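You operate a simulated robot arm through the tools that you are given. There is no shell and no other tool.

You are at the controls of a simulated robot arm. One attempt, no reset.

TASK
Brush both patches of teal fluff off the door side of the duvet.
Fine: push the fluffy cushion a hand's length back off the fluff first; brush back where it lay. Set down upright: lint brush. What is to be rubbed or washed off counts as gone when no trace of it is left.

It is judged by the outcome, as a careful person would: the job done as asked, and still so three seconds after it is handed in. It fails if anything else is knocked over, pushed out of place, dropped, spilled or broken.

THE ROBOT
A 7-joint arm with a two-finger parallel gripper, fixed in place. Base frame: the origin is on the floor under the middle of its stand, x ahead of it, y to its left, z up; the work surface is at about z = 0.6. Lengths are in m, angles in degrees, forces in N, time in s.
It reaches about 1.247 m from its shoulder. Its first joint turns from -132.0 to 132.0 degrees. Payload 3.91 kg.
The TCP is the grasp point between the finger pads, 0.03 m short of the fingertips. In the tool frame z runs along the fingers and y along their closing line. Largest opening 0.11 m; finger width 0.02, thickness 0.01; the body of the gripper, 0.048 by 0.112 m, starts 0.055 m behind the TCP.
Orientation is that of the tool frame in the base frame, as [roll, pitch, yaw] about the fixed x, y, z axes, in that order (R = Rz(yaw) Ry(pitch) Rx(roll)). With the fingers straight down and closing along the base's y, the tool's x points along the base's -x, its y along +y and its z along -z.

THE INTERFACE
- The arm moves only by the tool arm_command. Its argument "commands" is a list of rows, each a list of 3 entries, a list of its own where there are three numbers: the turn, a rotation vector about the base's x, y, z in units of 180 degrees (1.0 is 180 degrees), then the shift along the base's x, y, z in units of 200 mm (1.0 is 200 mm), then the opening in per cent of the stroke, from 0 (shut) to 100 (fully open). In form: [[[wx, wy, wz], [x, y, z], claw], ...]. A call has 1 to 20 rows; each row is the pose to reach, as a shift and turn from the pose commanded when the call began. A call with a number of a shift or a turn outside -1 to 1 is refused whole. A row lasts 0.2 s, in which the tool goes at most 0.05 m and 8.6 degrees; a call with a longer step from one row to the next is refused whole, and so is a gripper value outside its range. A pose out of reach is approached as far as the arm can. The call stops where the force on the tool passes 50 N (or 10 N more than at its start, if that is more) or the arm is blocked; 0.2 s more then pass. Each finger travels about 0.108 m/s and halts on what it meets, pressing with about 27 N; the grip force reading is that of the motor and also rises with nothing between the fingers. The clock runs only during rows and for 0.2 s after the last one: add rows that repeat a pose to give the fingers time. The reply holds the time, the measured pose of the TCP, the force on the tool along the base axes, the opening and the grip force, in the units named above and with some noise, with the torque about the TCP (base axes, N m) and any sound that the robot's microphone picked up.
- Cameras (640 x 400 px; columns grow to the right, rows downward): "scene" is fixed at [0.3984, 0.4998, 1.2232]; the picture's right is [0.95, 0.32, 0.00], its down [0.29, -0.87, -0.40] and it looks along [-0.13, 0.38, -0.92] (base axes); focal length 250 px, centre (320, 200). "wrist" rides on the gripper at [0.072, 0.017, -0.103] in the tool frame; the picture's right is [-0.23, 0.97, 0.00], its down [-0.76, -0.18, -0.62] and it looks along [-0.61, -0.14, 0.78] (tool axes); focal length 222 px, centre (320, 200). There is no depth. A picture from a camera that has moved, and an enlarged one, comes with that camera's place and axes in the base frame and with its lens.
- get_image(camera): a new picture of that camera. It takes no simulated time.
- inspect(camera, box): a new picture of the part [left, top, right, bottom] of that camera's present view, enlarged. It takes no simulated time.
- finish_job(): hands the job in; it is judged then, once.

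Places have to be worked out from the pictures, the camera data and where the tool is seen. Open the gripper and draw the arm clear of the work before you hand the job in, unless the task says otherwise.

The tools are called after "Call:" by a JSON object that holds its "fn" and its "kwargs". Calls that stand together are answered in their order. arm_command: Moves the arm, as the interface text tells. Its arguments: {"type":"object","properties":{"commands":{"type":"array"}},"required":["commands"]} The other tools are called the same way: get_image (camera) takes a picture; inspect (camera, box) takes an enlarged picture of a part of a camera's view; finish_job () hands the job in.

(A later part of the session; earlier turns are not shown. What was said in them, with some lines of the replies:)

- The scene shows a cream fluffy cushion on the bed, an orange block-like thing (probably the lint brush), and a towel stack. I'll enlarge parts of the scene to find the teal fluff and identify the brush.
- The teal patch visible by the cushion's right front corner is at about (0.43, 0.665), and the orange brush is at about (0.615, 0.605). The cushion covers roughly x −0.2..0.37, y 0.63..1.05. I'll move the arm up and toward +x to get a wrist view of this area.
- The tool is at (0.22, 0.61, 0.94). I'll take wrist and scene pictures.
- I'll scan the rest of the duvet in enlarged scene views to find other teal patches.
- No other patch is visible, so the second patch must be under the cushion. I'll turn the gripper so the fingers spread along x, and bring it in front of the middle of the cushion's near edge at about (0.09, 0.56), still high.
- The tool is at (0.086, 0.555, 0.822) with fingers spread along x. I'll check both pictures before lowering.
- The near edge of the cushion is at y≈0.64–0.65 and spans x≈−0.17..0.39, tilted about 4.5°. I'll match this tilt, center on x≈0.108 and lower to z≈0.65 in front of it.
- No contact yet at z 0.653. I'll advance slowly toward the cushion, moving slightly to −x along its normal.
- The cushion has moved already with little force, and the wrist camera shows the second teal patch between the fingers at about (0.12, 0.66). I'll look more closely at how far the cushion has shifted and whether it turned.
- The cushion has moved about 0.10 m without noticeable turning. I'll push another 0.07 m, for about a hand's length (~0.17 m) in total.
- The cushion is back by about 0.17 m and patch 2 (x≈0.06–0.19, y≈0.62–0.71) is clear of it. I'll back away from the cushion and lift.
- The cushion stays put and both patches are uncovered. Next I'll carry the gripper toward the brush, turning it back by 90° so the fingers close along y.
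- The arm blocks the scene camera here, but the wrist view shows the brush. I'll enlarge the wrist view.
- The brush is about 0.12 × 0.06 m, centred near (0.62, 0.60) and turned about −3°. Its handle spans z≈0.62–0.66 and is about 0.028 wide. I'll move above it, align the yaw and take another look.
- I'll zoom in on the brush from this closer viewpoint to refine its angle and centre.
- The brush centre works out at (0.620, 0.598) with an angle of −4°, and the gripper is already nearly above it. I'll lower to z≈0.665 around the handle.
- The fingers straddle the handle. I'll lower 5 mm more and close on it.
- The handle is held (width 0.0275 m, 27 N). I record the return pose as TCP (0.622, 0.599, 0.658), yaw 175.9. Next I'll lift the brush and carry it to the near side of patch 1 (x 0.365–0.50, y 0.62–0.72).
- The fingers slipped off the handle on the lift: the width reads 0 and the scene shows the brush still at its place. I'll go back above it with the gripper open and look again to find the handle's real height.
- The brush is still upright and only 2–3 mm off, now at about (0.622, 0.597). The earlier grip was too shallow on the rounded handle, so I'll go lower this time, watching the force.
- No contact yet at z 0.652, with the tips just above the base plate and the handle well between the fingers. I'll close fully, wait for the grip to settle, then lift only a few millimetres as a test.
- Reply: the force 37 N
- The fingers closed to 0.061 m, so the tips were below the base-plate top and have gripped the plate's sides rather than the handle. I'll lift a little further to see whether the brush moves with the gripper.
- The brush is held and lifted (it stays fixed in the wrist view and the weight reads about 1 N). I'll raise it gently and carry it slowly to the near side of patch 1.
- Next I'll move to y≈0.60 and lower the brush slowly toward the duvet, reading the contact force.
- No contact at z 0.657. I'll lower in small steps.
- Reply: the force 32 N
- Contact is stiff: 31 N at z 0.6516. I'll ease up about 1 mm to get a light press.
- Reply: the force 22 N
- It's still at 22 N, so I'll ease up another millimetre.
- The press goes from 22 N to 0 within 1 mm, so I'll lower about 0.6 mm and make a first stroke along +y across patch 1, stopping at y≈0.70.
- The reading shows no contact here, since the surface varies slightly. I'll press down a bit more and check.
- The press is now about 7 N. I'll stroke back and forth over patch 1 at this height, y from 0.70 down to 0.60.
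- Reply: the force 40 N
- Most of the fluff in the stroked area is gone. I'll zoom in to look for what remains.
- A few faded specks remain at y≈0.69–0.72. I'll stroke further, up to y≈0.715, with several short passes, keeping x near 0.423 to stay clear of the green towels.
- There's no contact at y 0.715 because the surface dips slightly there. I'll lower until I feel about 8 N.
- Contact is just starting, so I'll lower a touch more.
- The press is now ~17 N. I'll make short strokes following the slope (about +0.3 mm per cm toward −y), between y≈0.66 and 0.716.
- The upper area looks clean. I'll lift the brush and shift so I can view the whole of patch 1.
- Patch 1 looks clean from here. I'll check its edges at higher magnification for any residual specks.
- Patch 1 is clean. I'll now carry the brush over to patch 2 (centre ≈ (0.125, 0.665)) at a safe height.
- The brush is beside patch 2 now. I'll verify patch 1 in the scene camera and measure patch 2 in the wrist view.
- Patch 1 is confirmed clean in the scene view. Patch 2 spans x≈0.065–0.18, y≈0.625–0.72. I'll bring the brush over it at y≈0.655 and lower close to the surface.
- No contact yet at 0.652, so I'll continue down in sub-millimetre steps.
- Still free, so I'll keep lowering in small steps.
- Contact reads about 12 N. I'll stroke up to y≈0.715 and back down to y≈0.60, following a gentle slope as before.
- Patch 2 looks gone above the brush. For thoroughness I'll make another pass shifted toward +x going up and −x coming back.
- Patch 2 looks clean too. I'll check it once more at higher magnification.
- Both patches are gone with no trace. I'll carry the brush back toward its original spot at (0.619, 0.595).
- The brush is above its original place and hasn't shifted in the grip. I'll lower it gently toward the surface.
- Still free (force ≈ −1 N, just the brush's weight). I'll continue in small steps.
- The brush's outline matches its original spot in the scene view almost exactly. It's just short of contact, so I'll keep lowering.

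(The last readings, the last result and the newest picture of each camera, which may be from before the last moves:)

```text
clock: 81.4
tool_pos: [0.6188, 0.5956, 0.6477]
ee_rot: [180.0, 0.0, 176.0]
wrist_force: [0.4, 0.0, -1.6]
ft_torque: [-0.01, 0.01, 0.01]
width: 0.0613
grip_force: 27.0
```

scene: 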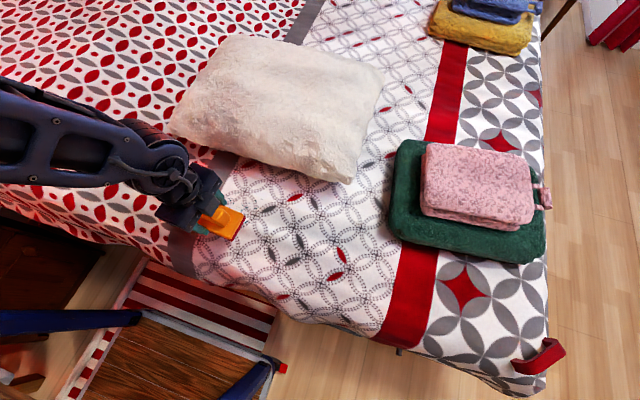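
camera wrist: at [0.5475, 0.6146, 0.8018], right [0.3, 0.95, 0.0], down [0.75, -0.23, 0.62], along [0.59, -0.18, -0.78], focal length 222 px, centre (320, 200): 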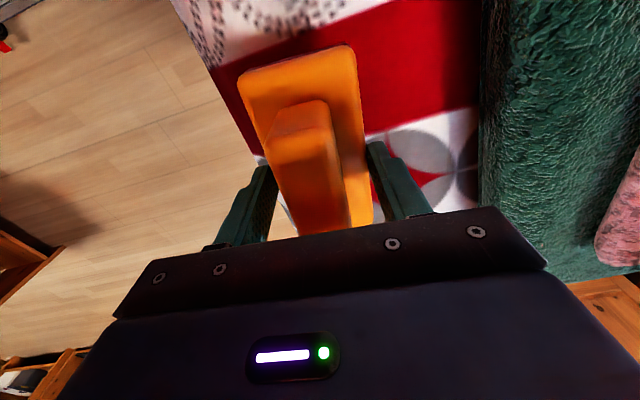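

Call:
{"fn": "arm_command", "kwargs": {"commands": [[[0, 0, 0], [0, 0, -0.003], 0], [[0, 0, 0], [0, 0, -0.003], 0]]}}

Call:
{"fn": "arm_command", "kwargs": {"commands": [[[0, 0, 0], [0, 0, -0.003], 0], [[0, 0, 0], [0, 0, -0.003], 0]]}}

Call:
{"fn": "get_image", "kwargs": {"camera": "wrist"}}

```text
clock: 82.0
tool_pos: [0.6198, 0.5957, 0.6454]
ee_rot: [180.0, 0.0, 175.9]
wrist_force: [-4.4, -5.2, 10.7]
ft_torque: [-0.18, 0.17, 0.07]
width: 0.0618
grip_force: 26.9
```

```text
clock: 82.6
tool_pos: [0.6194, 0.5961, 0.6463]
ee_rot: [179.9, 0.1, 175.9]
wrist_force: [1.5, -0.6, 13.1]
ft_torque: [-0.17, 0.07, 0.03]
width: 0.0616
grip_force: 26.9
```

```text
taken
camera wrist: at [0.5475, 0.617, 0.7503], right [0.3, 0.95, 0.0], down [0.75, -0.23, 0.62], along [0.6, -0.18, -0.78], focal length 222 px, centre (320, 200)
```

wrist: 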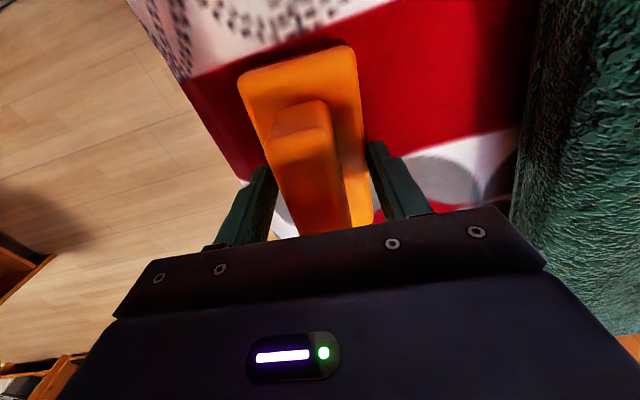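

The brush is resting on the duvet (13 N). I'll relax the press slightly, then open the fingers slowly.

Call:
{"fn": "arm_command", "kwargs": {"commands": [[[0, 0, 0], [0, 0, 0.003], 0], [[0, 0, 0], [0, 0, 0.003], 30], [[0, 0, 0], [0, 0, 0.003], 56], [[0, 0, 0], [0, 0, 0.003], 60], [[0, 0, 0], [0, 0, 0.003], 66], [[0, 0, 0], [0, 0, 0.003], 72], [[0, 0, 0], [0, 0, 0.003], 78], [[0, 0, 0], [0, 0, 0.003], 78]]}}

Call:
{"fn": "get_image", "kwargs": {"camera": "wrist"}}

```text
clock: 84.4
tool_pos: [0.6183, 0.5957, 0.6468]
ee_rot: [-179.9, 0.1, 175.9]
wrist_force: [0.1, 0.3, 0.1]
ft_torque: [0.02, 0.0, 0.02]
width: 0.0855
grip_force: 0.1
```

```text
taken
camera wrist: at [0.5468, 0.6164, 0.7499], right [0.3, 0.95, 0.0], down [0.75, -0.23, 0.62], along [0.6, -0.18, -0.78], focal length 222 px, centre (320, 200)
```

wrist: 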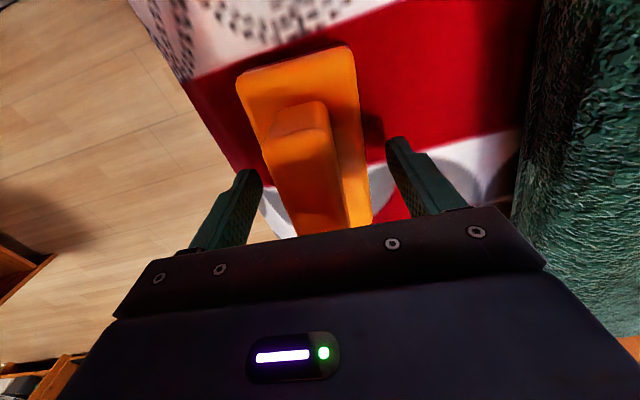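

The fingers are clear of the brush, which is standing flat. I'll lift straight up and check its place.

Call:
{"fn": "arm_command", "kwargs": {"commands": [[[0, 0, 0], [0, 0, 0.06], 78], [[0, 0, 0], [0, 0, 0.14], 78], [[0, 0, 0], [0, 0, 0.25], 78], [[0, 0, 0], [0, 0, 0.4], 78], [[0, 0, 0], [0, 0, 0.6], 78], [[0, 0, 0], [0, 0, 0.8], 78], [[0, 0, 0], [0, 0, 1.0], 78], [[0, 0, 0], [0, 0, 1.0], 100]]}}

Call:
{"fn": "get_image", "kwargs": {"camera": "wrist"}}

Call:
{"fn": "get_image", "kwargs": {"camera": "scene"}}

```text
clock: 86.2
tool_pos: [0.616, 0.5947, 0.8467]
ee_rot: [-180.0, 0.1, 175.9]
wrist_force: [0.3, 0.6, -0.4]
ft_torque: [-0.01, -0.02, -0.04]
width: 0.1099
grip_force: 0.1
```

```text
taken
camera wrist: at [0.545, 0.6157, 0.9507], right [0.3, 0.95, 0.0], down [0.75, -0.23, 0.62], along [0.59, -0.18, -0.78], focal length 222 px, centre (320, 200)
```

wrist: 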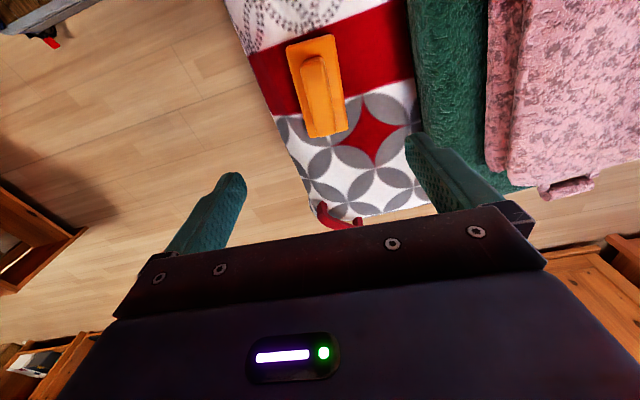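

```text
taken
```

scene: 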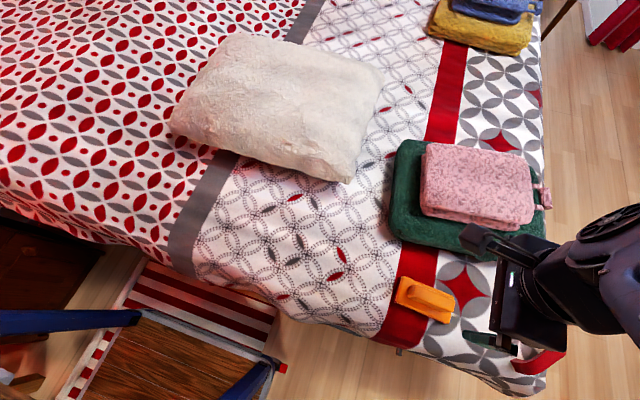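

The brush stands where it lay. I'll move the arm clear and then compare all the objects with the starting picture.

Call:
{"fn": "arm_command", "kwargs": {"commands": [[[0, 0, 0], [-0.1, -0.1, 0.1], 100], [[0, 0, 0], [-0.2, -0.25, 0.2], 100], [[0, 0, 0], [-0.3, -0.4, 0.3], 100], [[0, 0, 0], [-0.4, -0.55, 0.35], 100], [[0, 0, 0], [-0.45, -0.7, 0.35], 100], [[0, 0, 0], [-0.45, -0.85, 0.35], 100], [[0, 0, 0], [-0.45, -1.0, 0.35], 100]]}}

Call:
{"fn": "get_image", "kwargs": {"camera": "scene"}}

```text
clock: 87.8
tool_pos: [0.5263, 0.396, 0.9184]
ee_rot: [-180.0, -0.1, 175.9]
wrist_force: [0.6, 0.2, 0.0]
ft_torque: [-0.02, -0.06, 0.0]
width: 0.1098
grip_force: 0.1
```

```text
taken
```

scene: 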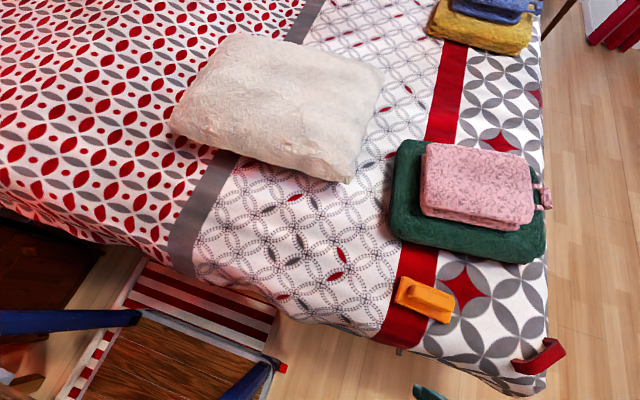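

The scene is clear of the arm now. I'll take close-ups of the patches, the towels and the brush for the final check.

Call:
{"fn": "inspect", "kwargs": {"camera": "scene", "box": [300, 200, 460, 300]}}

Call:
{"fn": "inspect", "kwargs": {"camera": "scene", "box": [190, 160, 310, 240]}}

Call:
{"fn": "inspect", "kwargs": {"camera": "scene", "box": [380, 120, 560, 270]}}

Call:
{"fn": "inspect", "kwargs": {"camera": "scene", "box": [370, 260, 570, 400]}}

```text
4.00 times, centred on (380, 250) of scene
camera zoom: at [0.3984, 0.4998, 1.2232], right [0.95, 0.32, 0.0], down [0.29, -0.87, -0.4], along [-0.13, 0.38, -0.92], focal length 1000 px, centre (80, 0)
```

zoom: 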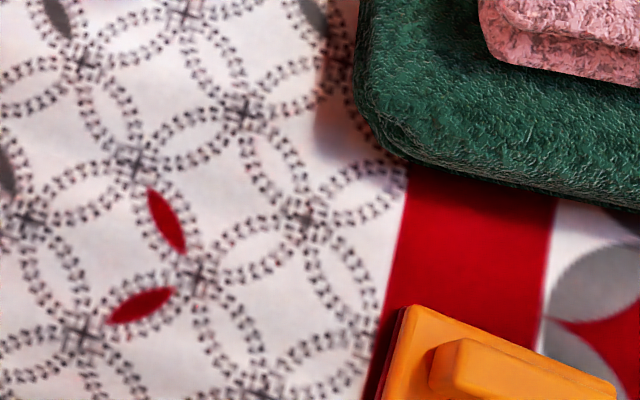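

```text
5.00 times, centred on (250, 200) of scene
camera zoom: at [0.3984, 0.4998, 1.2232], right [0.95, 0.32, 0.0], down [0.29, -0.87, -0.4], along [-0.13, 0.38, -0.92], focal length 1250 px, centre (670, 200)
```

zoom: 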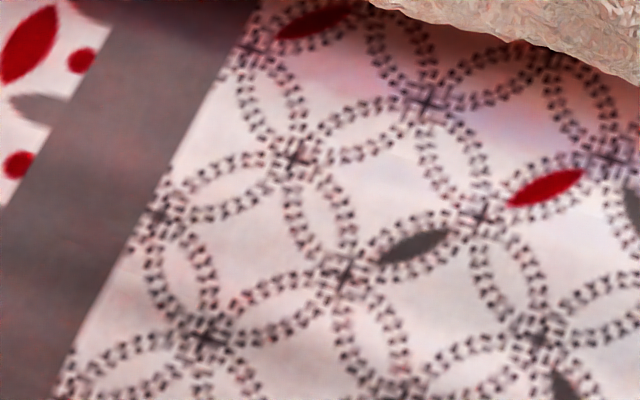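

```text
2.67 times, centred on (470, 195) of scene
camera zoom: at [0.3984, 0.4998, 1.2232], right [0.95, 0.32, 0.0], down [0.29, -0.87, -0.4], along [-0.13, 0.38, -0.92], focal length 666 px, centre (-80, 213)
```

zoom: 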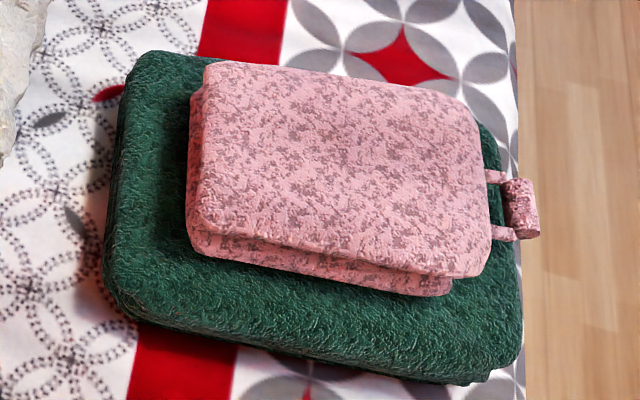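

```text
2.86 times, centred on (470, 330) of scene
camera zoom: at [0.3984, 0.4998, 1.2232], right [0.95, 0.32, 0.0], down [0.29, -0.87, -0.4], along [-0.13, 0.38, -0.92], focal length 714 px, centre (-109, -171)
```

zoom: 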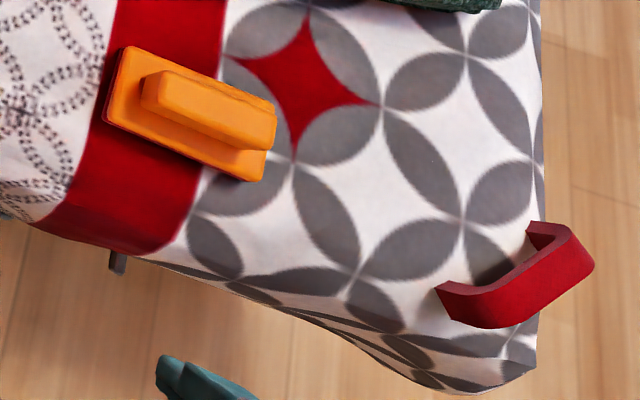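

Both teal patches are gone, and the brush stands within a few millimetres of where it lay. The towels and other items haven't moved, the cushion is back by about a hand's length, and the open gripper is clear of the work. I'm handing the job in.

Call:
{"fn": "finish_job", "kwargs": {}}

```text
The job is handed in.
```

Both patches of teal fluff are off the duvet, and close-up pictures show no trace of either.

- **Cushion:** I pushed it back about 17 cm. That uncovered the second patch, which had been under its near edge.
- **Lint brush:** it is standing upright within a few millimetres of where it lay. My first grip on the handle slipped off without tipping it, so I held it by the sides of its base instead.
- **Everything else:** the towels and other things on the bed look the same as in the first pictures. The gripper is open and clear of the bed.
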